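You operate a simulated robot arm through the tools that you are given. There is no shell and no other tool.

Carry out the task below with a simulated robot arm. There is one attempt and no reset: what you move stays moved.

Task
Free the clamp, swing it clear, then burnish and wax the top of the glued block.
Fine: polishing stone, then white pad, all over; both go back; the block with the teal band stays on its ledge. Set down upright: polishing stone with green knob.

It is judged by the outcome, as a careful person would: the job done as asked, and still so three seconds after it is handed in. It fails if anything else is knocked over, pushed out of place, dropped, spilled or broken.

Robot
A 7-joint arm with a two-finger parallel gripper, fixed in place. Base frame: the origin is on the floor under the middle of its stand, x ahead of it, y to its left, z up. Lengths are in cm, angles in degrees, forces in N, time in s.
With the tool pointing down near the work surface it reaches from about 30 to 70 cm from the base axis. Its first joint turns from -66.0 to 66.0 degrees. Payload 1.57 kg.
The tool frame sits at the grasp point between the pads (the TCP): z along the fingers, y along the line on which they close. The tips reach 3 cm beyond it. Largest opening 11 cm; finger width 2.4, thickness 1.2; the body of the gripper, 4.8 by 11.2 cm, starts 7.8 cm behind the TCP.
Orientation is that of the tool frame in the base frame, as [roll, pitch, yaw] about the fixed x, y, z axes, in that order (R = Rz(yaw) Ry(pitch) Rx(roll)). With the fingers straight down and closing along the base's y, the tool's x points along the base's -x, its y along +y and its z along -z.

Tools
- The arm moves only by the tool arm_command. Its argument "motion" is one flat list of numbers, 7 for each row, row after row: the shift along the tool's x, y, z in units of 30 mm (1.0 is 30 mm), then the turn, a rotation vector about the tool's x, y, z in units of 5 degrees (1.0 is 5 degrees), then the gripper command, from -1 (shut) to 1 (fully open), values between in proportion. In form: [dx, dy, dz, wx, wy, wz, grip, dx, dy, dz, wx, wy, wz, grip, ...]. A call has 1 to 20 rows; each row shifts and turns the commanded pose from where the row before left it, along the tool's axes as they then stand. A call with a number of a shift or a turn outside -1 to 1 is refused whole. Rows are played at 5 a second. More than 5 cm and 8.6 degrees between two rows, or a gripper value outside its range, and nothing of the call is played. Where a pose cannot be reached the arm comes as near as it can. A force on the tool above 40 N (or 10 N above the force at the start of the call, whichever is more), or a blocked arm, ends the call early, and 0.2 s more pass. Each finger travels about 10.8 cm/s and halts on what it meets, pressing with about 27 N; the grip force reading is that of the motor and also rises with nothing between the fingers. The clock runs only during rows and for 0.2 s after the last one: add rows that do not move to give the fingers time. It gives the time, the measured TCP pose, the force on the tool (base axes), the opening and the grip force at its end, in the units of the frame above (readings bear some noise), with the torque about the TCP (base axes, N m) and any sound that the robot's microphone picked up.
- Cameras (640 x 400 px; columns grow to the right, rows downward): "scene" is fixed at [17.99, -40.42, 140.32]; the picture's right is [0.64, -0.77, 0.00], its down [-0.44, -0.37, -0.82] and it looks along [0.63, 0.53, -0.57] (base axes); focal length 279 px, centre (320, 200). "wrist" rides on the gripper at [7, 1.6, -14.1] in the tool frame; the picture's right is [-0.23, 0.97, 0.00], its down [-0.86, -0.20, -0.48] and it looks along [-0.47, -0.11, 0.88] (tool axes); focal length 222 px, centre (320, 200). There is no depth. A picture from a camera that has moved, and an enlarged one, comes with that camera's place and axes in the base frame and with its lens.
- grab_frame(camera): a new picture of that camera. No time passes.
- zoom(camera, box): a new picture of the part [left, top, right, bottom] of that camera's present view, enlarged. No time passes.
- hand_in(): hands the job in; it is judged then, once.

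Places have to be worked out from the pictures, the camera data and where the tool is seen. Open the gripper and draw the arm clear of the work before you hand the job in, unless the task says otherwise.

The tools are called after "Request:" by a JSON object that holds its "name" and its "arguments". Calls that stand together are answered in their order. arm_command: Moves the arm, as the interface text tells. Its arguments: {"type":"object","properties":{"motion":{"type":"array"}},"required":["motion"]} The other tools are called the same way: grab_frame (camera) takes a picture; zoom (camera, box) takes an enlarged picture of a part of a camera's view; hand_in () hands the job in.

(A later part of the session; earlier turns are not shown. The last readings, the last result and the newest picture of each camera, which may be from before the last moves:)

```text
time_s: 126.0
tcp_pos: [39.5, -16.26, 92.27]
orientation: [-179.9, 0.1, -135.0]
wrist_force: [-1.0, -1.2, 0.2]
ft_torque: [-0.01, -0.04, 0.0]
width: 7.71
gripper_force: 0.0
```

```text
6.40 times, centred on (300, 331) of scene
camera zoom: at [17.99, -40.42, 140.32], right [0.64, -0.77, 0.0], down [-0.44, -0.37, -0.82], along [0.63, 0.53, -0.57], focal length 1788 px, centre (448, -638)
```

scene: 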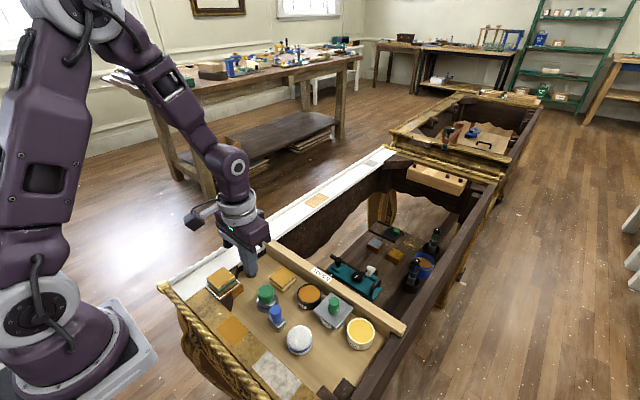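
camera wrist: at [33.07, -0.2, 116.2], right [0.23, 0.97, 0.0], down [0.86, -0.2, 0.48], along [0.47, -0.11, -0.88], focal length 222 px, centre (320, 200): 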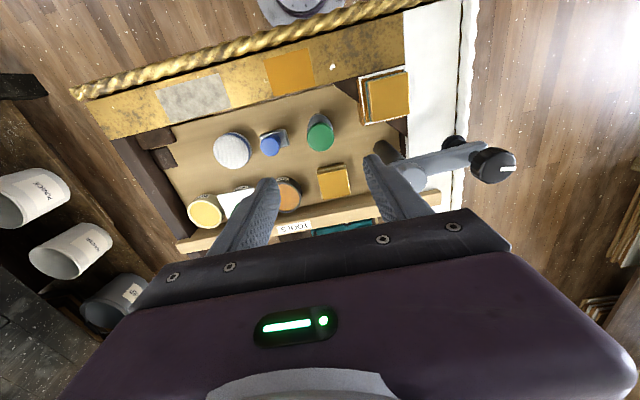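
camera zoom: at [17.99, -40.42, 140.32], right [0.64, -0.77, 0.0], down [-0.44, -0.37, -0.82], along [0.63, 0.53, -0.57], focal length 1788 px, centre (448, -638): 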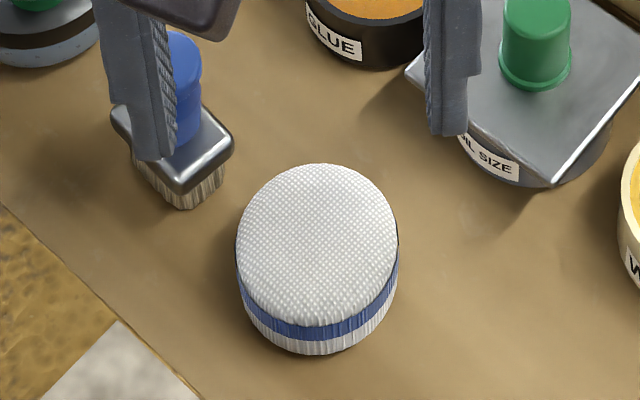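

The pad centre is at (39.5, -16.35), diameter 5.24. I'll narrow the opening to 6.6 and descend toward the pad's sides, stopping short to check.

Request:
{"name": "arm_command", "arguments": {"motion": [0.02, -0.02, 0.5, 0, 0, 0, 0.2, 0, 0, 0.7, 0, 0, 0, 0.2, 0, 0, 0.7, 0, 0, 0, 0.2, 0, 0, 0.5, 0, 0, 0, 0.2, 0, 0, 0, 0, 0, 0, 0.2]}}

Request:
{"name": "zoom", "arguments": {"camera": "wrist", "box": [200, 100, 440, 250]}}

Request:
{"name": "zoom", "arguments": {"camera": "scene", "box": [250, 300, 350, 362]}}

```text
time_s: 127.2
tcp_pos: [39.54, -16.3, 85.17]
orientation: [180.0, 0.2, -135.1]
wrist_force: [-0.1, -0.3, 0.0]
ft_torque: [0.01, 0.0, 0.02]
width: 6.6
gripper_force: 0.2
```

```text
2.67 times, centred on (320, 175) of wrist
camera zoom: at [33.35, -20.04, 99.15], right [-0.53, 0.85, 0.0], down [0.74, 0.46, 0.48], along [0.41, 0.25, -0.88], focal length 592 px, centre (320, 267)
```

zoom: 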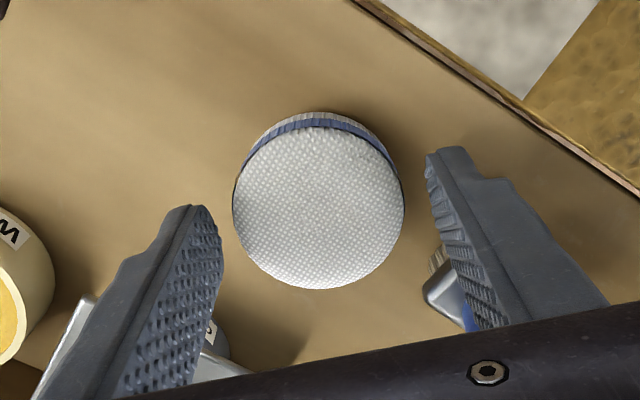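

```text
6.40 times, centred on (300, 331) of scene
camera zoom: at [17.99, -40.42, 140.32], right [0.64, -0.77, 0.0], down [-0.44, -0.37, -0.82], along [0.63, 0.53, -0.57], focal length 1788 px, centre (448, -638)
```

zoom: 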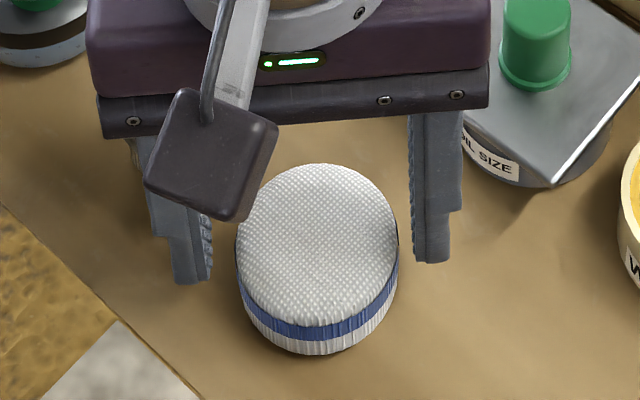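

The pad is low, about 2.3 cm tall with its top near z 81.5. I'll go down so the tips sit about 7 mm above the tray, watching the force.

Request:
{"name": "arm_command", "arguments": {"motion": [0, 0, 0.3, 0, 0, 0, 0.2, 0, 0, 0.3, 0, 0, 0, 0.2, 0, 0, 0.1, 0, 0, 0, 0.2, 0, 0, 0.07, 0, 0, 0, 0.2, 0, 0, 0, 0, 0, 0, 0.2, 0, 0, 0, 0, 0, 0, 0.2]}}

Request:
{"name": "zoom", "arguments": {"camera": "scene", "box": [260, 310, 340, 360]}}

Request:
{"name": "zoom", "arguments": {"camera": "wrist", "box": [200, 100, 440, 250]}}

```text
time_s: 128.6
tcp_pos: [39.7, -16.47, 83.05]
orientation: [-179.9, 0.2, -135.0]
wrist_force: [0.3, -0.2, -0.3]
ft_torque: [0.0, 0.01, 0.0]
width: 6.6
gripper_force: 0.0
```

```text
8.00 times, centred on (300, 335) of scene
camera zoom: at [17.99, -40.42, 140.32], right [0.64, -0.77, 0.0], down [-0.44, -0.37, -0.82], along [0.63, 0.53, -0.57], focal length 2235 px, centre (480, -880)
```

zoom: 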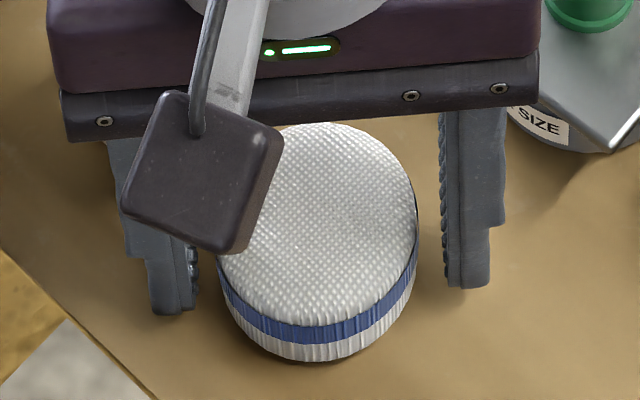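

```text
2.67 times, centred on (320, 175) of wrist
camera zoom: at [33.48, -20.2, 97.1], right [-0.53, 0.85, 0.0], down [0.74, 0.46, 0.48], along [0.41, 0.25, -0.88], focal length 592 px, centre (320, 267)
```

zoom: 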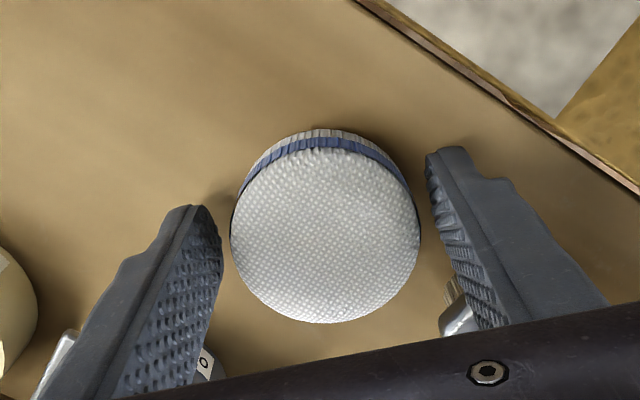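

Centred with no contact. I'll go 2 mm lower and close on the pad's sides.

Request:
{"name": "arm_command", "arguments": {"motion": [0, 0.03, 0.035, 0, 0, 0, 0.2, 0, 0, 0.035, 0, 0, 0, 0.2, 0, 0, 0, 0, 0, 0, 0.05, 0, 0, 0, 0, 0, 0, -0.1, 0, 0, 0, 0, 0, 0, -1, 0, 0, 0, 0, 0, 0, -1, 0, 0, 0, 0, 0, 0, -1]}}

Request:
{"name": "zoom", "arguments": {"camera": "scene", "box": [260, 310, 340, 360]}}

Request:
{"name": "zoom", "arguments": {"camera": "wrist", "box": [200, 100, 440, 250]}}

```text
time_s: 130.2
tcp_pos: [39.58, -16.46, 82.9]
orientation: [-179.9, 0.1, -135.1]
wrist_force: [-0.3, 1.3, 2.0]
ft_torque: [0.08, 0.05, 0.0]
width: 5.16
gripper_force: 27.0
```

```text
8.00 times, centred on (300, 335) of scene
camera zoom: at [17.99, -40.42, 140.32], right [0.64, -0.77, 0.0], down [-0.44, -0.37, -0.82], along [0.63, 0.53, -0.57], focal length 2235 px, centre (480, -880)
```

zoom: 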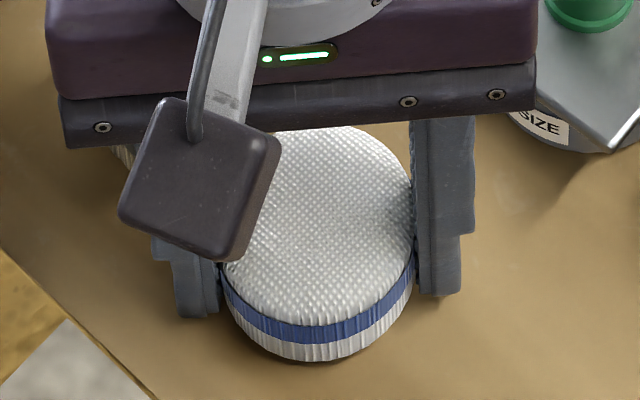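

```text
2.67 times, centred on (320, 175) of wrist
camera zoom: at [33.44, -20.14, 96.82], right [-0.53, 0.85, 0.0], down [0.74, 0.46, 0.48], along [0.41, 0.25, -0.88], focal length 592 px, centre (320, 267)
```

zoom: 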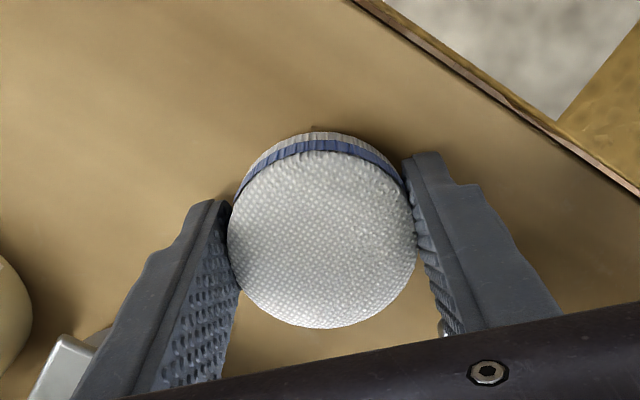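

The pad is gripped at width 5.16 and 27 N, TCP (39.6, -16.4, 82.9). I'll lift slowly and check that it comes along.

Request:
{"name": "arm_command", "arguments": {"motion": [0, 0, -0.1, 0, 0, 0, -1, 0, 0, -0.15, 0, 0, 0, -1, 0, 0, -0.2, 0, 0, 0, -1, 0, 0, 0, 0, 0, 0, -1]}}

Request:
{"name": "zoom", "arguments": {"camera": "scene", "box": [260, 310, 340, 360]}}

```text
time_s: 131.2
tcp_pos: [39.58, -16.42, 84.05]
orientation: [-180.0, 0.2, -134.9]
wrist_force: [0.2, 0.7, -0.2]
ft_torque: [0.02, -0.01, -0.02]
width: 5.18
gripper_force: 27.6
```

```text
8.00 times, centred on (300, 335) of scene
camera zoom: at [17.99, -40.42, 140.32], right [0.64, -0.77, 0.0], down [-0.44, -0.37, -0.82], along [0.63, 0.53, -0.57], focal length 2235 px, centre (480, -880)
```

zoom: 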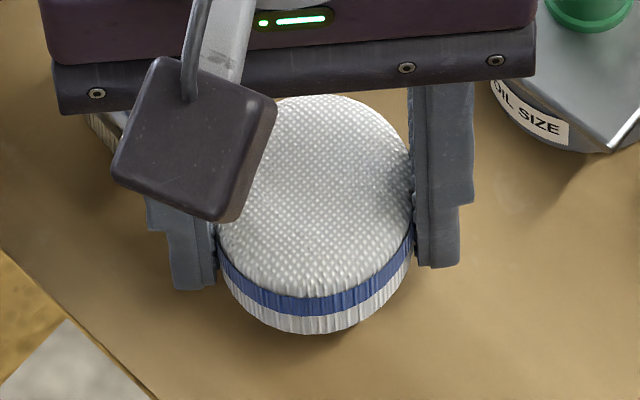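

The pad lifts cleanly. I'll raise it above everything on the tray and carry it over to the block.

Request:
{"name": "arm_command", "arguments": {"motion": [0, 0, -0.5, 0, 0, 0, -1, 0, 0, -0.8, 0, 0, 0, -1, 0, 0, -0.9, 0, 0, 0, -1, 0, 0, -0.9, 0, 0, 0, -1, 0, 0, -0.3, 0, 0, 0, -1, 0, 0, 0, 0, 0, 0, -1]}}

Request:
{"name": "arm_command", "arguments": {"motion": [-0.3, 0.36, 0, 0, 0, 0, -1, -0.5232, 0.627, 0, 0, 0, 0, -1, -0.5232, 0.627, 0, 0, 0, 0, -1, -0.5232, 0.627, 0, 0, 0, 0, -1, -0.5232, 0.627, 0, 0, 0, 0, -1, -0.5232, 0.627, 0, 0, 0, 0, -1, -0.5232, 0.627, 0, 0, 0, 0, -1, -0.5232, 0.627, 0, 0, 0, 0, -1, -0.5232, 0.627, 0, 0, 0, 0, -1, -0.5232, 0.627, 0, 0, 0, 0, -1, -0.22, 0.267, 0, 0, 0, 0, -1, 0, 0, 0, 0, 0, 0, -1]}}

Request:
{"name": "zoom", "arguments": {"camera": "scene", "box": [180, 240, 280, 302]}}

Request:
{"name": "zoom", "arguments": {"camera": "wrist", "box": [220, 80, 420, 205]}}

```text
time_s: 132.6
tcp_pos: [39.51, -16.48, 94.46]
orientation: [-180.0, 0.2, -135.1]
wrist_force: [0.2, 0.2, -0.5]
ft_torque: [0.0, 0.0, 0.0]
width: 5.2
gripper_force: 26.8
```

```text
time_s: 135.2
tcp_pos: [37.4, 8.16, 94.47]
orientation: [-180.0, 0.2, -135.0]
wrist_force: [-0.4, 0.8, -0.4]
ft_torque: [0.04, 0.01, 0.01]
width: 5.18
gripper_force: 27.3
```

```text
6.40 times, centred on (230, 271) of scene
camera zoom: at [17.99, -40.42, 140.32], right [0.64, -0.77, 0.0], down [-0.44, -0.37, -0.82], along [0.63, 0.53, -0.57], focal length 1788 px, centre (896, -254)
```

zoom: 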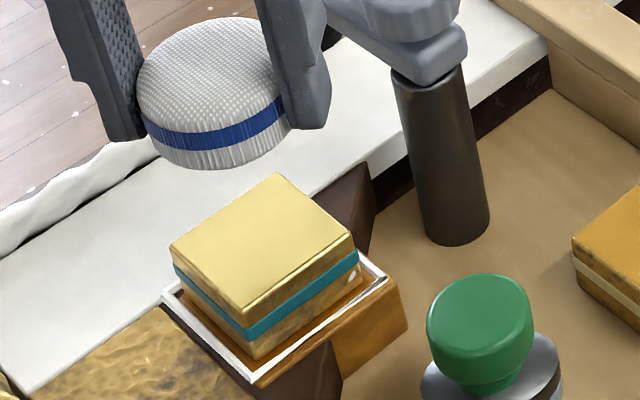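

```text
3.20 times, centred on (320, 142) of wrist
camera zoom: at [31.21, 4.45, 108.49], right [-0.53, 0.85, 0.0], down [0.74, 0.46, 0.48], along [0.41, 0.25, -0.88], focal length 711 px, centre (320, 384)
```

zoom: 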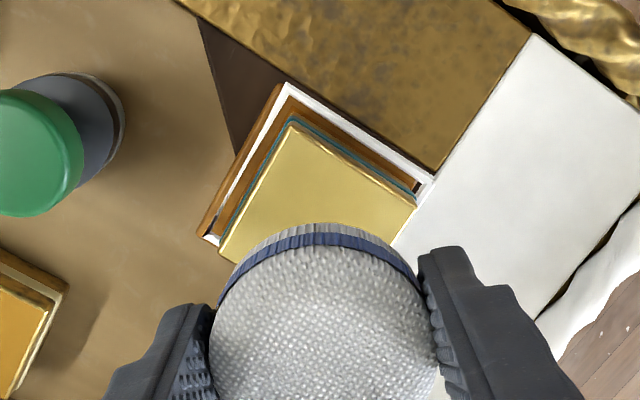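

The pad is level over the block. I'll descend to about 1 cm above the expected contact (TCP near 88.9).

Request:
{"name": "arm_command", "arguments": {"motion": [0, 0, 0.5, 0, 0, 0, -1, 0, 0, 0.5, 0, 0, 0, -1, 0, 0, 0.45, 0, 0, 0, -1, 0, 0, 0, 0, 0, 0, -1, 0, 0, 0, 0, 0, 0, -1]}}

Request:
{"name": "zoom", "arguments": {"camera": "scene", "box": [190, 245, 250, 295]}}

```text
time_s: 136.4
tcp_pos: [37.28, 8.1, 90.1]
orientation: [-179.9, 0.1, -135.2]
wrist_force: [0.1, 0.2, -0.2]
ft_torque: [-0.02, -0.06, 0.0]
width: 5.16
gripper_force: 27.1
```

```text
8.00 times, centred on (220, 270) of scene
camera zoom: at [17.99, -40.42, 140.32], right [0.64, -0.77, 0.0], down [-0.44, -0.37, -0.82], along [0.63, 0.53, -0.57], focal length 2235 px, centre (1120, -360)
```

zoom: 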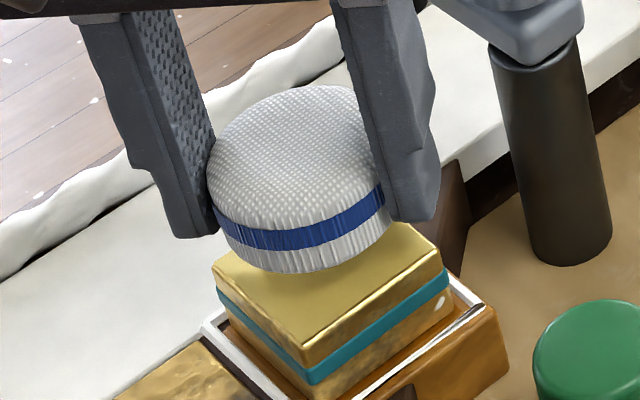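

Close now. I'll lower in shrinking steps and watch for contact.

Request:
{"name": "arm_command", "arguments": {"motion": [0, 0, 0.12, 0, 0, 0, -1, 0, 0, 0.08, 0, 0, 0, -1, 0, 0, 0.04, 0, 0, 0, -1, 0, 0, 0, 0, 0, 0, -1]}}

Request:
{"name": "arm_command", "arguments": {"motion": [0, 0, 0.02, 0, 0, 0, -1, 0, 0, 0.02, 0, 0, 0, -1, 0, 0, 0.02, 0, 0, 0, -1, 0, 0, 0, 0, 0, 0, -1]}}

```text
time_s: 137.4
tcp_pos: [37.33, 8.18, 89.33]
orientation: [-179.9, 0.2, -135.0]
wrist_force: [0.8, -0.2, -0.5]
ft_torque: [-0.03, -0.01, -0.01]
width: 5.2
gripper_force: 26.9
```

```text
time_s: 138.4
tcp_pos: [37.32, 7.91, 89.15]
orientation: [-179.9, 0.2, -135.0]
wrist_force: [-0.2, -0.6, -0.6]
ft_torque: [-0.01, -0.02, -0.03]
width: 5.17
gripper_force: 26.7
```

Still free. I'll keep lowering in 0.5 mm steps.

Request:
{"name": "arm_command", "arguments": {"motion": [0, 0, 0.017, 0, 0, 0, -1, 0, 0, 0.017, 0, 0, 0, -1, 0, 0, 0, 0, 0, 0, -1]}}

Request:
{"name": "arm_command", "arguments": {"motion": [0, 0, 0.017, 0, 0, 0, -1, 0, 0, 0.017, 0, 0, 0, -1, 0, 0, 0, 0, 0, 0, -1]}}

Request:
{"name": "zoom", "arguments": {"camera": "scene", "box": [190, 245, 250, 295]}}

```text
time_s: 139.2
tcp_pos: [37.38, 7.97, 89.02]
orientation: [-179.8, 0.2, -135.2]
wrist_force: [-1.0, 0.0, -0.8]
ft_torque: [0.0, -0.01, -0.02]
width: 5.2
gripper_force: 26.7
```

```text
time_s: 140.0
tcp_pos: [37.43, 7.94, 88.98]
orientation: [-179.9, 0.1, -135.1]
wrist_force: [-0.2, -0.7, 6.6]
ft_torque: [-0.02, 0.09, -0.02]
width: 5.2
gripper_force: 27.4
```

```text
8.00 times, centred on (220, 270) of scene
camera zoom: at [17.98, -40.42, 140.32], right [0.64, -0.77, 0.0], down [-0.44, -0.37, -0.82], along [0.63, 0.53, -0.57], focal length 2235 px, centre (1120, -360)
```

zoom: 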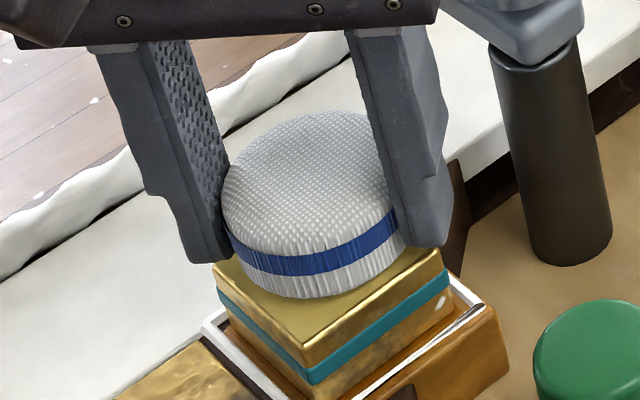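

Contact at 6.6 N. I'll add a little pressure and make a first stroke toward +x, then look for any visible change on the top.

Request:
{"name": "arm_command", "arguments": {"motion": [0, 0, 0.004, 0, 0, 0, -1, -0.14, -0.14, 0.001, 0, 0, 0, -1, -0.14, -0.14, 0.001, 0, 0, 0, -1, 0, 0, 0, 0, 0, 0, -1]}}

Request:
{"name": "zoom", "arguments": {"camera": "scene", "box": [190, 245, 250, 295]}}

Request:
{"name": "zoom", "arguments": {"camera": "wrist", "box": [220, 100, 420, 225]}}

```text
time_s: 141.0
tcp_pos: [38.54, 8.06, 88.98]
orientation: [-179.8, 0.2, -135.0]
wrist_force: [-0.3, 0.4, 0.9]
ft_torque: [0.02, 0.04, -0.01]
width: 5.18
gripper_force: 26.9
```

```text
8.00 times, centred on (220, 270) of scene
camera zoom: at [17.99, -40.42, 140.32], right [0.64, -0.77, 0.0], down [-0.44, -0.37, -0.82], along [0.63, 0.53, -0.57], focal length 2235 px, centre (1120, -360)
```

zoom: 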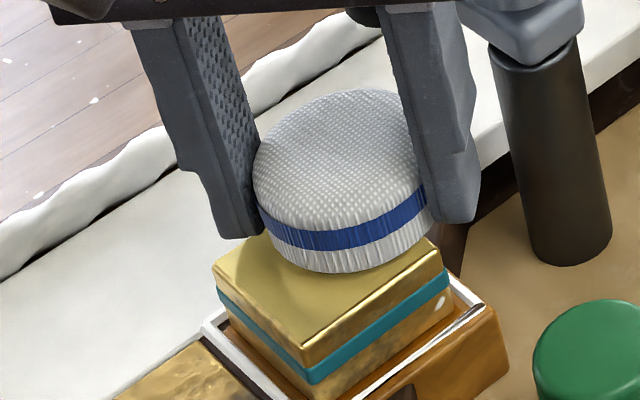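

```text
3.20 times, centred on (320, 162) of wrist
camera zoom: at [32.43, 4.35, 102.98], right [-0.53, 0.85, 0.0], down [0.74, 0.46, 0.48], along [0.41, 0.25, -0.88], focal length 711 px, centre (320, 320)
```

zoom: 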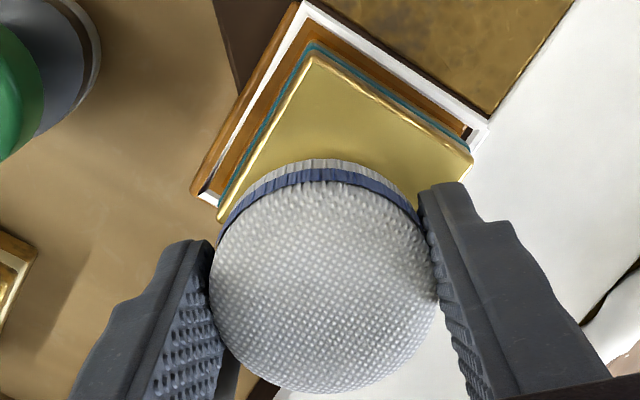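

The visible strip wasn't swept yet. I'll press a bit more and stroke back to -x, then forward again to reveal the swept area.

Request:
{"name": "arm_command", "arguments": {"motion": [0, 0, 0.01, 0, 0, 0, -1, 0.19, 0.19, 0, 0, 0, 0, -1, 0.19, 0.19, 0, 0, 0, 0, -1, 0.19, 0.19, 0, 0, 0, 0, -1, 0, 0, 0, 0, 0, 0, -1]}}

Request:
{"name": "arm_command", "arguments": {"motion": [-0.2, -0.2, 0.001, 0, 0, 0, -1, -0.2, -0.2, 0.001, 0, 0, 0, -1, -0.2, -0.2, 0.001, 0, 0, 0, -1, -0.2, -0.2, 0.001, 0, 0, 0, -1, 0, 0, 0, 0, 0, 0, -1]}}

Request:
{"name": "zoom", "arguments": {"camera": "scene", "box": [190, 245, 250, 295]}}

Request:
{"name": "zoom", "arguments": {"camera": "wrist", "box": [220, 100, 420, 225]}}

```text
time_s: 142.2
tcp_pos: [36.18, 8.1, 88.95]
orientation: [-179.9, 0.1, -134.9]
wrist_force: [8.1, 0.7, 19.4]
ft_torque: [0.07, -0.6, 0.0]
width: 5.18
gripper_force: 27.2
```

```text
time_s: 143.4
tcp_pos: [39.59, 8.12, 88.94]
orientation: [-180.0, 0.2, -135.1]
wrist_force: [0.9, -0.6, -0.6]
ft_torque: [-0.03, -0.01, -0.01]
width: 5.19
gripper_force: 27.1
```

```text
8.00 times, centred on (220, 270) of scene
camera zoom: at [17.99, -40.42, 140.32], right [0.64, -0.77, 0.0], down [-0.44, -0.37, -0.82], along [0.63, 0.53, -0.57], focal length 2235 px, centre (1120, -360)
```

zoom: 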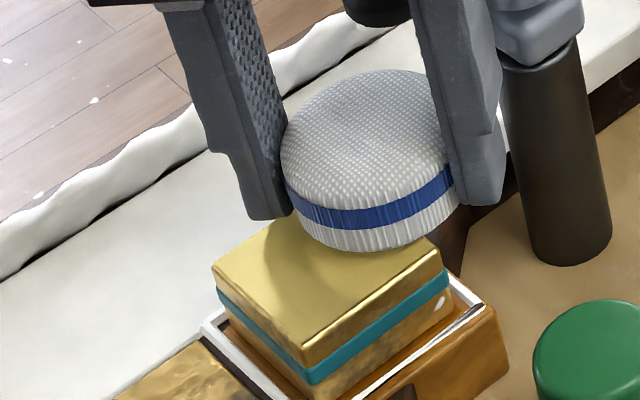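

```text
3.20 times, centred on (320, 162) of wrist
camera zoom: at [33.42, 4.36, 102.94], right [-0.53, 0.85, 0.0], down [0.74, 0.46, 0.48], along [0.41, 0.25, -0.88], focal length 711 px, centre (320, 320)
```

zoom: 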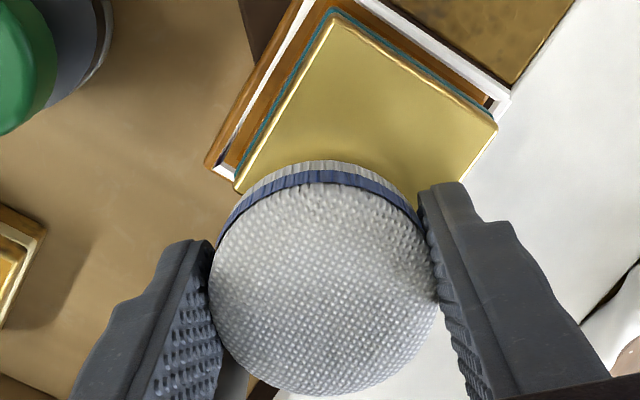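

I'll enlarge the swept area to judge whether the dry pad is leaving any wax.

Request:
{"name": "zoom", "arguments": {"camera": "wrist", "box": [290, 95, 380, 165]}}

Request:
{"name": "zoom", "arguments": {"camera": "scene", "box": [212, 262, 252, 294]}}

Request:
{"name": "zoom", "arguments": {"camera": "scene", "box": [330, 300, 390, 350]}}

```text
5.71 times, centred on (335, 130) of wrist
camera zoom: at [33.42, 4.36, 102.94], right [-0.53, 0.85, 0.0], down [0.74, 0.46, 0.48], along [0.41, 0.25, -0.88], focal length 1269 px, centre (234, 600)
```

zoom: 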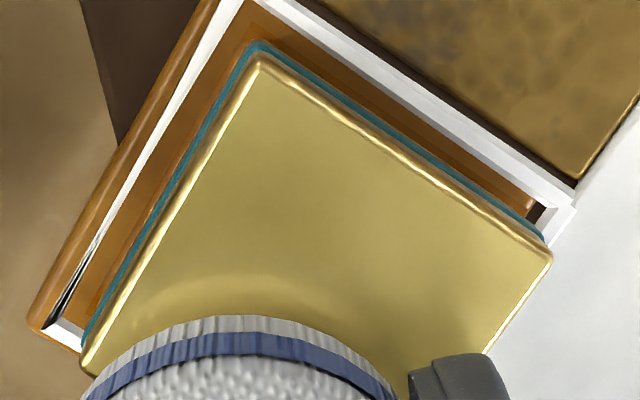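

```text
12.50 times, centred on (232, 278) of scene
camera zoom: at [17.99, -40.42, 140.32], right [0.64, -0.77, 0.0], down [-0.44, -0.37, -0.82], along [0.63, 0.53, -0.57], focal length 3492 px, centre (1420, -775)
```

zoom: 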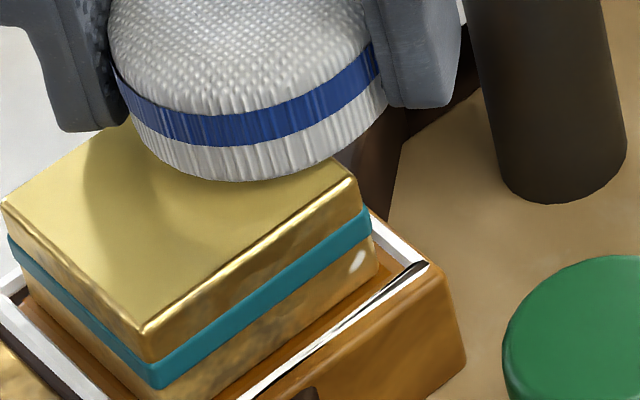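

```text
8.00 times, centred on (360, 325) of scene
camera zoom: at [17.99, -40.42, 140.32], right [0.64, -0.77, 0.0], down [-0.44, -0.37, -0.82], along [0.63, 0.53, -0.57], focal length 2235 px, centre (0, -800)
```

zoom: 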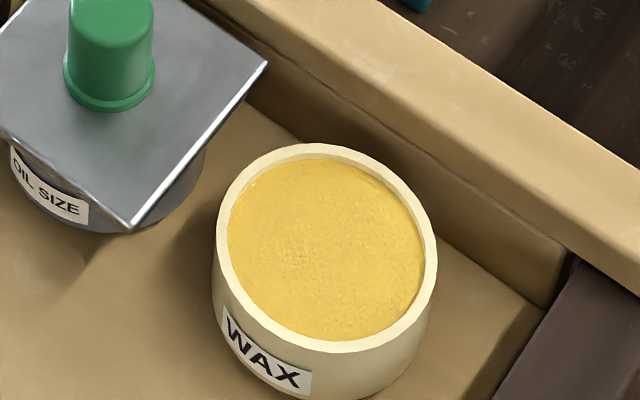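

The swept area shows no clear change. I'll lift the pad a few centimetres to rule out shadow before deciding whether to load it from the WAX jar.

Request:
{"name": "arm_command", "arguments": {"motion": [0, 0, -0.3, 0, 0, 0, -1, 0, 0, -0.8, 0, 0, 0, -1, 0, 0, -1, 0, 0, 0, -1, 0, 0, 0, 0, 0, 0, -1]}}

Request:
{"name": "zoom", "arguments": {"camera": "scene", "box": [205, 260, 245, 292]}}

Request:
{"name": "zoom", "arguments": {"camera": "wrist", "box": [270, 70, 360, 140]}}

```text
time_s: 144.4
tcp_pos: [39.57, 8.17, 95.3]
orientation: [-179.9, 0.2, -135.1]
wrist_force: [0.3, 0.4, 0.2]
ft_torque: [-0.05, 0.0, -0.02]
width: 5.19
gripper_force: 27.4
```

```text
12.50 times, centred on (225, 276) of scene
camera zoom: at [17.99, -40.42, 140.32], right [0.64, -0.77, 0.0], down [-0.44, -0.37, -0.82], along [0.63, 0.53, -0.57], focal length 3492 px, centre (1508, -750)
```

zoom: 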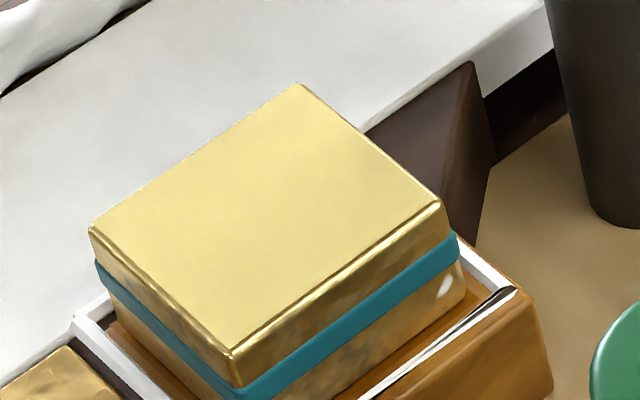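

```text
5.71 times, centred on (315, 105) of wrist
camera zoom: at [33.46, 4.36, 109.26], right [-0.53, 0.85, 0.0], down [0.74, 0.46, 0.48], along [0.41, 0.25, -0.88], focal length 1269 px, centre (349, 743)
```

zoom: 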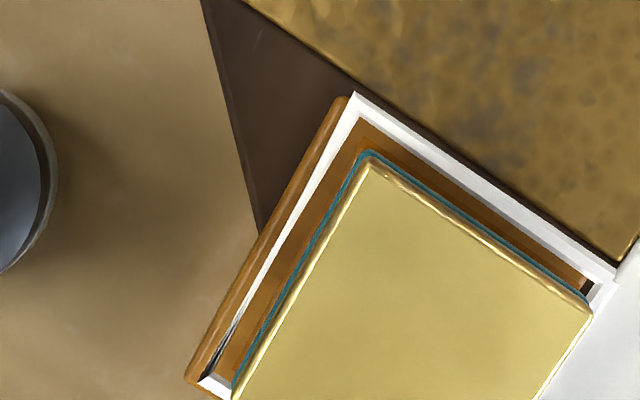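

The dry pad leaves nothing, so it has to be loaded from the WAX jar first. I'll carry the pad toward the jar at a safe height and stop just beyond it, where the wrist camera can see the jar next to the pad.

Request:
{"name": "arm_command", "arguments": {"motion": [0.16, -0.43, 0, 0, 0, 0, -1, 0.32, -0.866, 0, 0, 0, 0, -1, 0.32, -0.866, 0, 0, 0, 0, -1, 0.32, -0.866, 0, 0, 0, 0, -1, 0.32, -0.866, 0, 0, 0, 0, -1, 0.32, -0.866, 0, 0, 0, 0, -1, 0.32, -0.866, 0, 0, 0, 0, -1, 0.32, -0.866, 0, 0, 0, 0, -1, 0.32, -0.866, 0, 0, 0, 0, -1, 0.32, -0.866, 0, 0, 0, 0, -1, 0.32, -0.866, 0, 0, 0, 0, -1, 0.32, -0.866, 0, 0, 0, 0, -1, 0.16, -0.43, 0, 0, 0, 0, -1, 0, 0, 0, 0, 0, 0, -1]}}

Request:
{"name": "grab_frame", "arguments": {"camera": "wrist"}}

Request:
{"name": "zoom", "arguments": {"camera": "scene", "box": [300, 270, 420, 370]}}

```text
time_s: 147.4
tcp_pos: [53.47, -22.17, 95.36]
orientation: [-180.0, 0.3, -134.9]
wrist_force: [0.4, 0.0, 0.2]
ft_torque: [0.01, -0.01, 0.0]
width: 5.18
gripper_force: 27.4
```

```text
taken
camera wrist: at [47.3, -25.85, 109.37], right [-0.53, 0.85, 0.0], down [0.74, 0.46, 0.48], along [0.41, 0.25, -0.88], focal length 222 px, centre (320, 200)
```

wrist: 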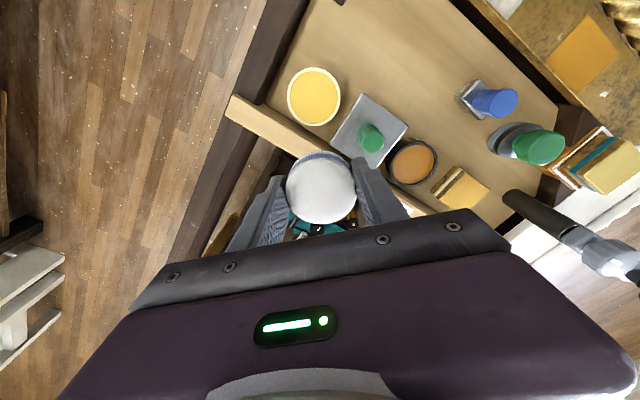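

```text
4.00 times, centred on (360, 320) of scene
camera zoom: at [17.99, -40.42, 140.32], right [0.64, -0.77, 0.0], down [-0.44, -0.37, -0.82], along [0.63, 0.53, -0.57], focal length 1117 px, centre (160, -280)
```

zoom: 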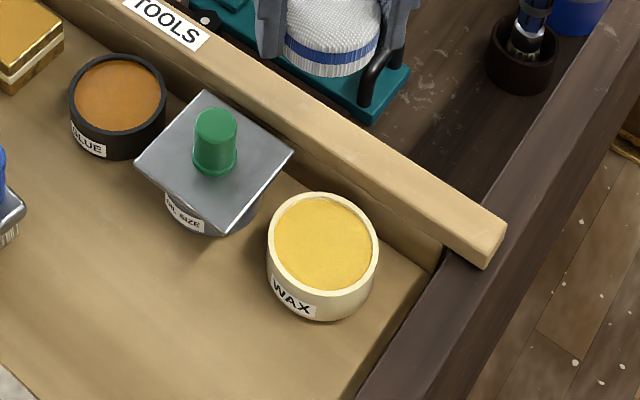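

Request:
{"name": "zoom", "arguments": {"camera": "wrist", "box": [260, 40, 380, 115]}}

Request:
{"name": "zoom", "arguments": {"camera": "wrist", "box": [240, 60, 440, 185]}}

```text
5.33 times, centred on (320, 78) of wrist
camera zoom: at [47.3, -25.85, 109.37], right [-0.53, 0.85, 0.0], down [0.74, 0.46, 0.48], along [0.41, 0.25, -0.88], focal length 1185 px, centre (320, 853)
```

zoom: 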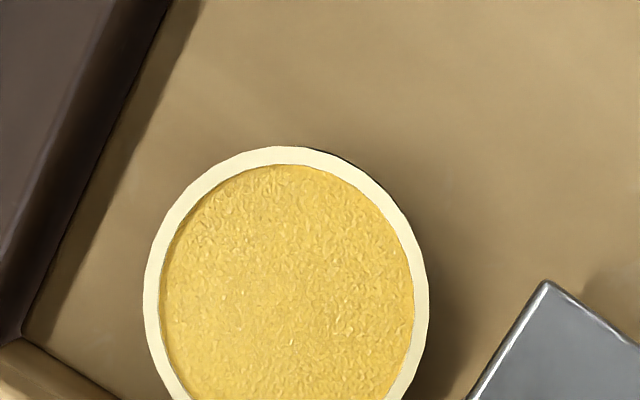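

```text
3.20 times, centred on (340, 122) of wrist
camera zoom: at [47.3, -25.85, 109.37], right [-0.53, 0.85, 0.0], down [0.74, 0.46, 0.48], along [0.41, 0.25, -0.88], focal length 711 px, centre (256, 448)
```

zoom: 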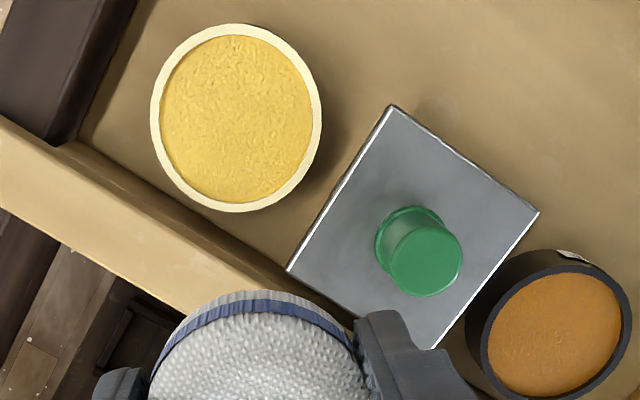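

The WAX jar is centred at about (49.3, -25.55), rim near z 82.3, inner diameter about 5.2, with wax almost flush. To keep the fingers clear of the neighbouring lid and rail I'll turn the tool to yaw 200, then move the pad over the jar, still high up.

Request:
{"name": "arm_command", "arguments": {"motion": [0, 0, 0, 0, 0, 1, -1, 0, 0, 0, 0, 0, 1, -1, 0, 0, 0, 0, 0, 1, -1, 0, 0, 0, 0, 0, 1, -1, 0, 0, 0, 0, 0, 1, -1, 0.4, -0.14, 0, 0, 0, 0, -1, 0.5, -0.172, 0, 0, 0, 0, -1, 0.5, -0.172, 0, 0, 0, 0, -1, 0.292, -0.1, 0, 0, 0, 0, -1, 0, 0, 0, 0, 0, 0, -1]}}

Request:
{"name": "zoom", "arguments": {"camera": "scene", "box": [300, 270, 420, 370]}}

Request:
{"name": "zoom", "arguments": {"camera": "wrist", "box": [220, 80, 420, 205]}}

```text
time_s: 149.6
tcp_pos: [49.08, -25.66, 95.23]
orientation: [-180.0, 0.1, -160.1]
wrist_force: [-0.3, -0.4, -0.3]
ft_torque: [0.0, -0.01, 0.0]
width: 5.15
gripper_force: 27.5
```

```text
4.00 times, centred on (360, 320) of scene
camera zoom: at [17.99, -40.42, 140.32], right [0.64, -0.77, 0.0], down [-0.44, -0.37, -0.82], along [0.63, 0.53, -0.57], focal length 1117 px, centre (160, -280)
```

zoom: 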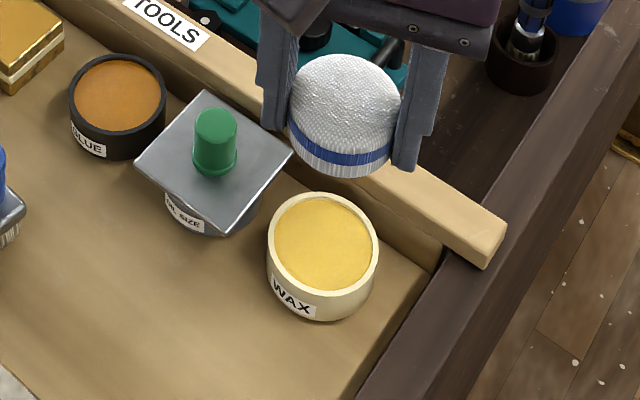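

```text
3.20 times, centred on (320, 142) of wrist
camera zoom: at [41.94, -26.44, 109.17], right [-0.12, 0.99, 0.0], down [0.87, 0.1, 0.48], along [0.48, 0.06, -0.88], focal length 711 px, centre (320, 384)
```

zoom: 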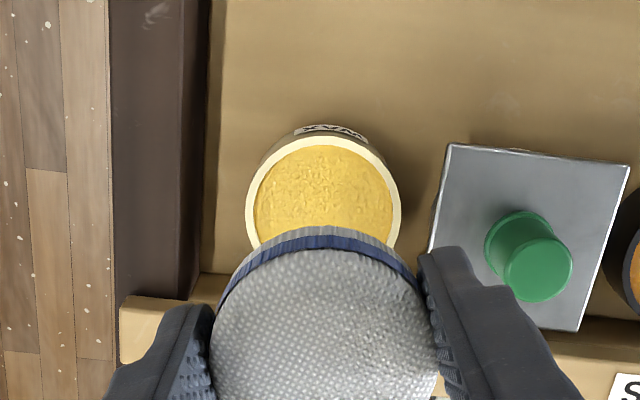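

The pad is above the jar: jar centre at (49.15, -25.45), pad at (49.1, -25.65). I'll shift slightly in y and lower to about 1 cm above the rim, then check.

Request:
{"name": "arm_command", "arguments": {"motion": [0, 0.05, 0.7, 0, 0, 0, -1, 0, 0, 0.8, 0, 0, 0, -1, 0, 0, 0.8, 0, 0, 0, -1, 0, 0, 0.35, 0, 0, 0, -1, 0, 0, 0, 0, 0, 0, -1, 0, 0, 0, 0, 0, 0, -1]}}

Request:
{"name": "zoom", "arguments": {"camera": "scene", "box": [310, 280, 410, 362]}}

Request:
{"name": "zoom", "arguments": {"camera": "wrist", "box": [220, 100, 420, 225]}}

```text
time_s: 151.0
tcp_pos: [49.28, -25.36, 87.09]
orientation: [180.0, 0.2, -159.9]
wrist_force: [-1.0, 0.0, -0.6]
ft_torque: [-0.03, 0.0, 0.01]
width: 5.16
gripper_force: 27.5
```

```text
4.88 times, centred on (360, 321) of scene
camera zoom: at [17.99, -40.42, 140.32], right [0.64, -0.77, 0.0], down [-0.44, -0.37, -0.82], along [0.63, 0.53, -0.57], focal length 1363 px, centre (125, -390)
```

zoom: 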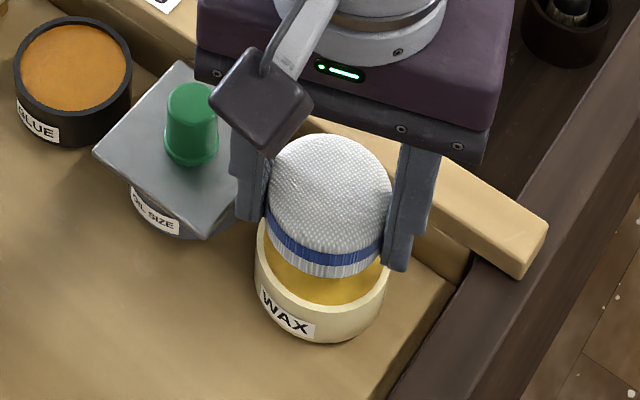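

```text
3.20 times, centred on (320, 162) of wrist
camera zoom: at [41.94, -26.26, 101.07], right [-0.12, 0.99, 0.0], down [0.87, 0.1, 0.48], along [0.48, 0.06, -0.88], focal length 711 px, centre (320, 320)
```

zoom: 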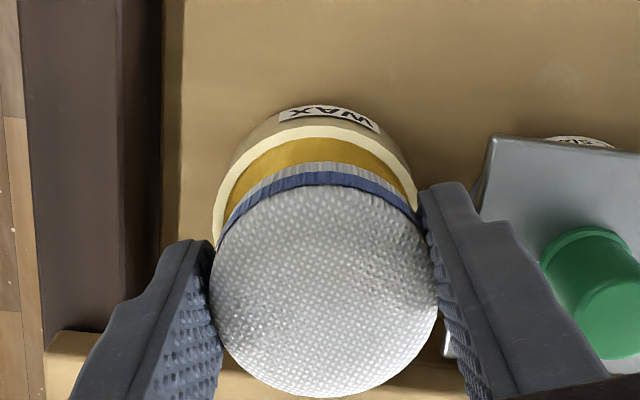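

The pad is within 2 mm of the jar's centre. I'll trim that and lower gently in small steps until it just touches the wax.

Request:
{"name": "arm_command", "arguments": {"motion": [0.064, -0.03, 0.1, 0, 0, 0, -1, 0, 0, 0.05, 0, 0, 0, -1, 0, 0, 0.02, 0, 0, 0, -1, 0, 0, 0.02, 0, 0, 0, -1, 0, 0, 0, 0, 0, 0, -1]}}

Request:
{"name": "arm_command", "arguments": {"motion": [0, 0, 0.015, 0, 0, 0, -1, 0, 0, 0.015, 0, 0, 0, -1, 0, 0, 0.015, 0, 0, 0, -1, 0, 0, 0, 0, 0, 0, -1]}}

Request:
{"name": "zoom", "arguments": {"camera": "scene", "box": [330, 295, 390, 345]}}

```text
time_s: 152.2
tcp_pos: [49.06, -25.66, 86.6]
orientation: [180.0, 0.2, -160.0]
wrist_force: [-0.2, -0.2, 0.2]
ft_torque: [0.02, -0.01, 0.0]
width: 5.12
gripper_force: 26.8
```

```text
time_s: 153.2
tcp_pos: [49.19, -25.51, 86.64]
orientation: [180.0, 0.1, -160.0]
wrist_force: [-0.6, 0.5, -0.9]
ft_torque: [0.0, -0.04, -0.02]
width: 5.13
gripper_force: 26.7
```

```text
8.00 times, centred on (360, 320) of scene
camera zoom: at [17.99, -40.42, 140.32], right [0.64, -0.77, 0.0], down [-0.44, -0.37, -0.82], along [0.63, 0.53, -0.57], focal length 2235 px, centre (0, -760)
```

zoom: 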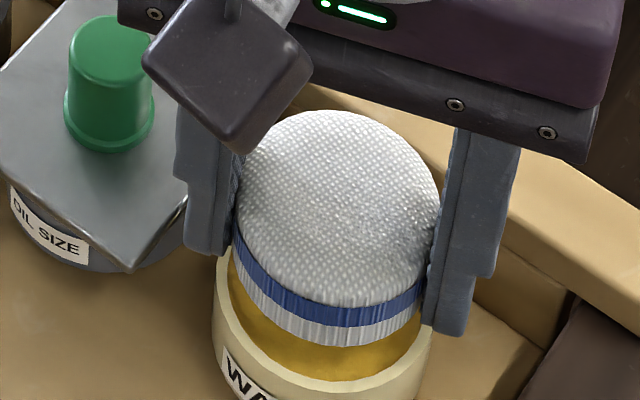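

Still some gap by this view. I'll continue down in 0.5 mm steps with force checks.

Request:
{"name": "arm_command", "arguments": {"motion": [0, 0, 0.02, 0, 0, 0, -1, 0, 0, 0.02, 0, 0, 0, -1, 0, 0, 0.02, 0, 0, 0, -1, 0, 0, 0.02, 0, 0, 0, -1, 0, 0, 0, 0, 0, 0, -1]}}

Request:
{"name": "arm_command", "arguments": {"motion": [0, 0, 0.02, 0, 0, 0, -1, 0, 0, 0.02, 0, 0, 0, -1, 0, 0, 0.02, 0, 0, 0, -1, 0, 0, 0, 0, 0, 0, -1]}}

Request:
{"name": "zoom", "arguments": {"camera": "scene", "box": [330, 295, 390, 345]}}

```text
time_s: 154.4
tcp_pos: [49.26, -25.52, 86.46]
orientation: [-179.9, 0.3, -160.0]
wrist_force: [-0.4, 0.5, -0.5]
ft_torque: [0.02, 0.01, 0.0]
width: 5.13
gripper_force: 26.6
```

```text
time_s: 155.4
tcp_pos: [49.0, -25.68, 86.13]
orientation: [180.0, 0.2, -159.9]
wrist_force: [-0.1, -0.3, 0.7]
ft_torque: [0.03, 0.01, -0.02]
width: 5.18
gripper_force: 27.8
```

```text
8.00 times, centred on (360, 320) of scene
camera zoom: at [17.99, -40.42, 140.32], right [0.64, -0.77, 0.0], down [-0.44, -0.37, -0.82], along [0.63, 0.53, -0.57], focal length 2235 px, centre (0, -760)
```

zoom: 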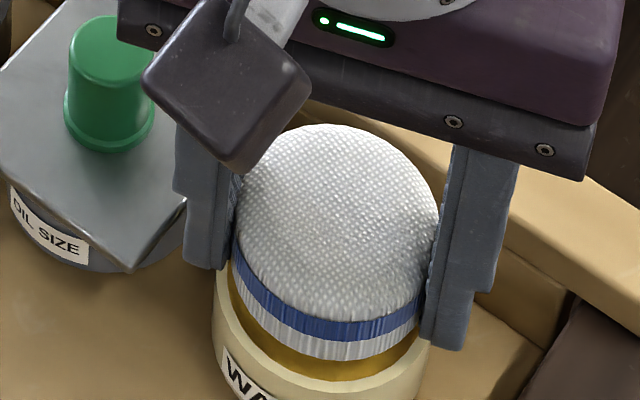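

No contact yet, with roughly half a centimetre left by this view. I'll continue in small steps.

Request:
{"name": "arm_command", "arguments": {"motion": [0, 0, 0.02, 0, 0, 0, -1, 0, 0, 0.02, 0, 0, 0, -1, 0, 0, 0.02, 0, 0, 0, -1, 0, 0, 0.02, 0, 0, 0, -1, 0, 0, 0, 0, 0, 0, -1]}}

Request:
{"name": "arm_command", "arguments": {"motion": [0, 0, 0.015, 0, 0, 0, -1, 0, 0, 0.015, 0, 0, 0, -1, 0, 0, 0, 0, 0, 0, -1]}}

Request:
{"name": "zoom", "arguments": {"camera": "scene", "box": [330, 295, 390, 345]}}

```text
time_s: 156.6
tcp_pos: [49.0, -25.48, 85.85]
orientation: [-180.0, 0.2, -160.1]
wrist_force: [-0.4, -0.3, -0.2]
ft_torque: [0.03, -0.01, 0.0]
width: 5.13
gripper_force: 26.9
```

```text
time_s: 157.4
tcp_pos: [49.05, -25.68, 85.88]
orientation: [-180.0, 0.3, -160.1]
wrist_force: [0.2, 0.4, 0.3]
ft_torque: [-0.01, -0.04, -0.01]
width: 5.17
gripper_force: 27.3
```

```text
8.00 times, centred on (360, 320) of scene
camera zoom: at [17.99, -40.42, 140.32], right [0.64, -0.77, 0.0], down [-0.44, -0.37, -0.82], along [0.63, 0.53, -0.57], focal length 2235 px, centre (0, -760)
```

zoom: 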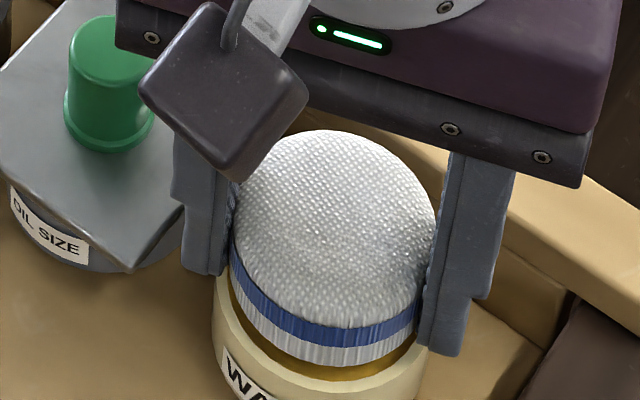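

Before going lower I want to check the gap between the left finger and the OIL SIZE lid.

Request:
{"name": "zoom", "arguments": {"camera": "wrist", "box": [300, 120, 440, 220]}}

Request:
{"name": "zoom", "arguments": {"camera": "scene", "box": [335, 305, 375, 345]}}

Request:
{"name": "zoom", "arguments": {"camera": "wrist", "box": [220, 100, 420, 225]}}

```text
4.00 times, centred on (370, 170) of wrist
camera zoom: at [41.9, -26.39, 99.82], right [-0.12, 0.99, 0.0], down [0.87, 0.1, 0.48], along [0.48, 0.06, -0.88], focal length 888 px, centre (120, 320)
```

zoom: 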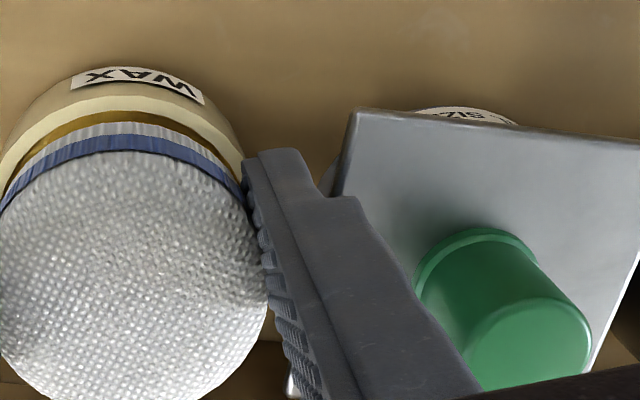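

```text
10.00 times, centred on (355, 325) of scene
camera zoom: at [17.99, -40.42, 140.32], right [0.64, -0.77, 0.0], down [-0.44, -0.37, -0.82], along [0.63, 0.53, -0.57], focal length 2794 px, centre (-30, -1050)
```

zoom: 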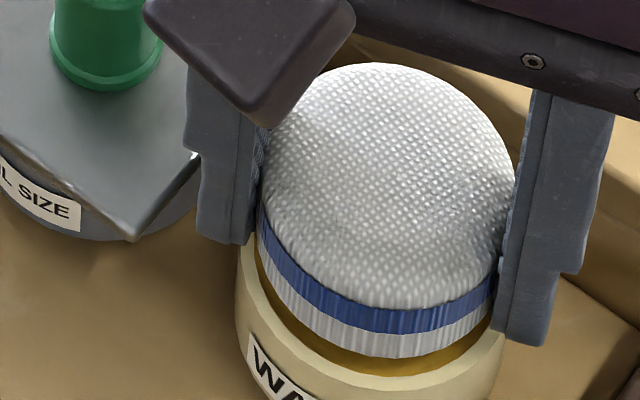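

```text
3.20 times, centred on (320, 162) of wrist
camera zoom: at [41.9, -26.39, 99.82], right [-0.12, 0.99, 0.0], down [0.87, 0.1, 0.48], along [0.48, 0.06, -0.88], focal length 711 px, centre (320, 320)
```

zoom: 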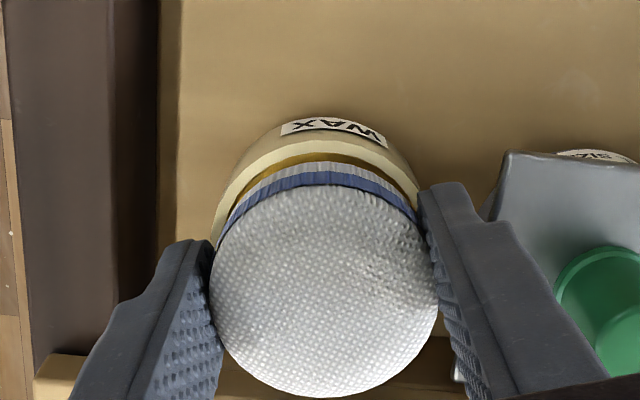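

The finger clears the lid by about half a centimetre, and the pad is nearly centred over the wax. I'll trim slightly and keep lowering in 0.4 mm steps.

Request:
{"name": "arm_command", "arguments": {"motion": [0.045, -0.026, 0, 0, 0, 0, -1, 0, 0, 0.013, 0, 0, 0, -1, 0, 0, 0.013, 0, 0, 0, -1, 0, 0, 0.013, 0, 0, 0, -1, 0, 0, 0, 0, 0, 0, -1]}}

Request:
{"name": "arm_command", "arguments": {"motion": [0, 0, 0.013, 0, 0, 0, -1, 0, 0, 0.013, 0, 0, 0, -1, 0, 0, 0, 0, 0, 0, -1]}}

Request:
{"name": "arm_command", "arguments": {"motion": [0, 0, 0.013, 0, 0, 0, -1, 0, 0, 0.013, 0, 0, 0, -1, 0, 0, 0, 0, 0, 0, -1]}}

Request:
{"name": "zoom", "arguments": {"camera": "scene", "box": [335, 305, 375, 345]}}

```text
time_s: 158.6
tcp_pos: [48.89, -25.72, 85.76]
orientation: [-180.0, 0.1, -160.0]
wrist_force: [0.5, -0.3, 0.1]
ft_torque: [-0.05, 0.03, -0.04]
width: 5.13
gripper_force: 26.9
```

```text
time_s: 159.4
tcp_pos: [48.89, -25.71, 85.62]
orientation: [180.0, 0.2, -160.1]
wrist_force: [0.1, 0.2, -0.5]
ft_torque: [-0.01, 0.01, -0.03]
width: 5.16
gripper_force: 26.8
```

```text
time_s: 160.2
tcp_pos: [49.03, -25.56, 85.55]
orientation: [-179.9, 0.2, -160.1]
wrist_force: [-0.5, -0.3, 5.3]
ft_torque: [0.02, 0.06, 0.01]
width: 5.12
gripper_force: 27.0
```

```text
10.00 times, centred on (355, 325) of scene
camera zoom: at [17.98, -40.41, 140.32], right [0.64, -0.77, 0.0], down [-0.44, -0.37, -0.82], along [0.63, 0.53, -0.57], focal length 2794 px, centre (-30, -1050)
```

zoom: 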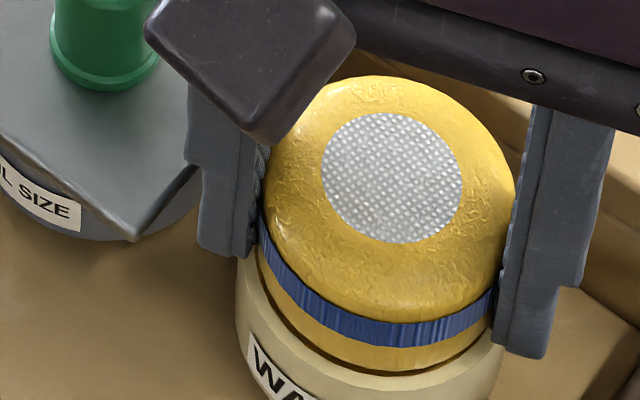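

The pad is now visibly loaded with yellow wax after touching at 5 N. I'll lift straight up and check the jar stays put.

Request:
{"name": "arm_command", "arguments": {"motion": [0, 0, -0.1, 0, 0, 0, -1, 0, 0, -0.3, 0, 0, 0, -1, 0, 0, -0.7, 0, 0, 0, -1, 0, 0, -0.9, 0, 0, 0, -1, 0, 0, -0.9, 0, 0, 0, -1, 0, 0, -0.4, 0, 0, 0, -1, 0, 0, 0, 0, 0, 0, -1]}}

Request:
{"name": "zoom", "arguments": {"camera": "scene", "box": [300, 270, 420, 370]}}

```text
time_s: 161.8
tcp_pos: [49.03, -25.64, 95.51]
orientation: [-180.0, 0.2, -160.1]
wrist_force: [0.4, 0.0, -0.6]
ft_torque: [-0.02, 0.01, 0.0]
width: 5.15
gripper_force: 27.3
```

```text
4.00 times, centred on (360, 320) of scene
camera zoom: at [17.99, -40.42, 140.32], right [0.64, -0.77, 0.0], down [-0.44, -0.37, -0.82], along [0.63, 0.53, -0.57], focal length 1117 px, centre (160, -280)
```

zoom: 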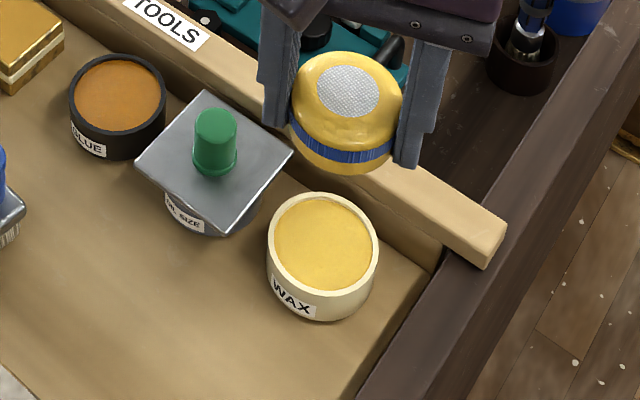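

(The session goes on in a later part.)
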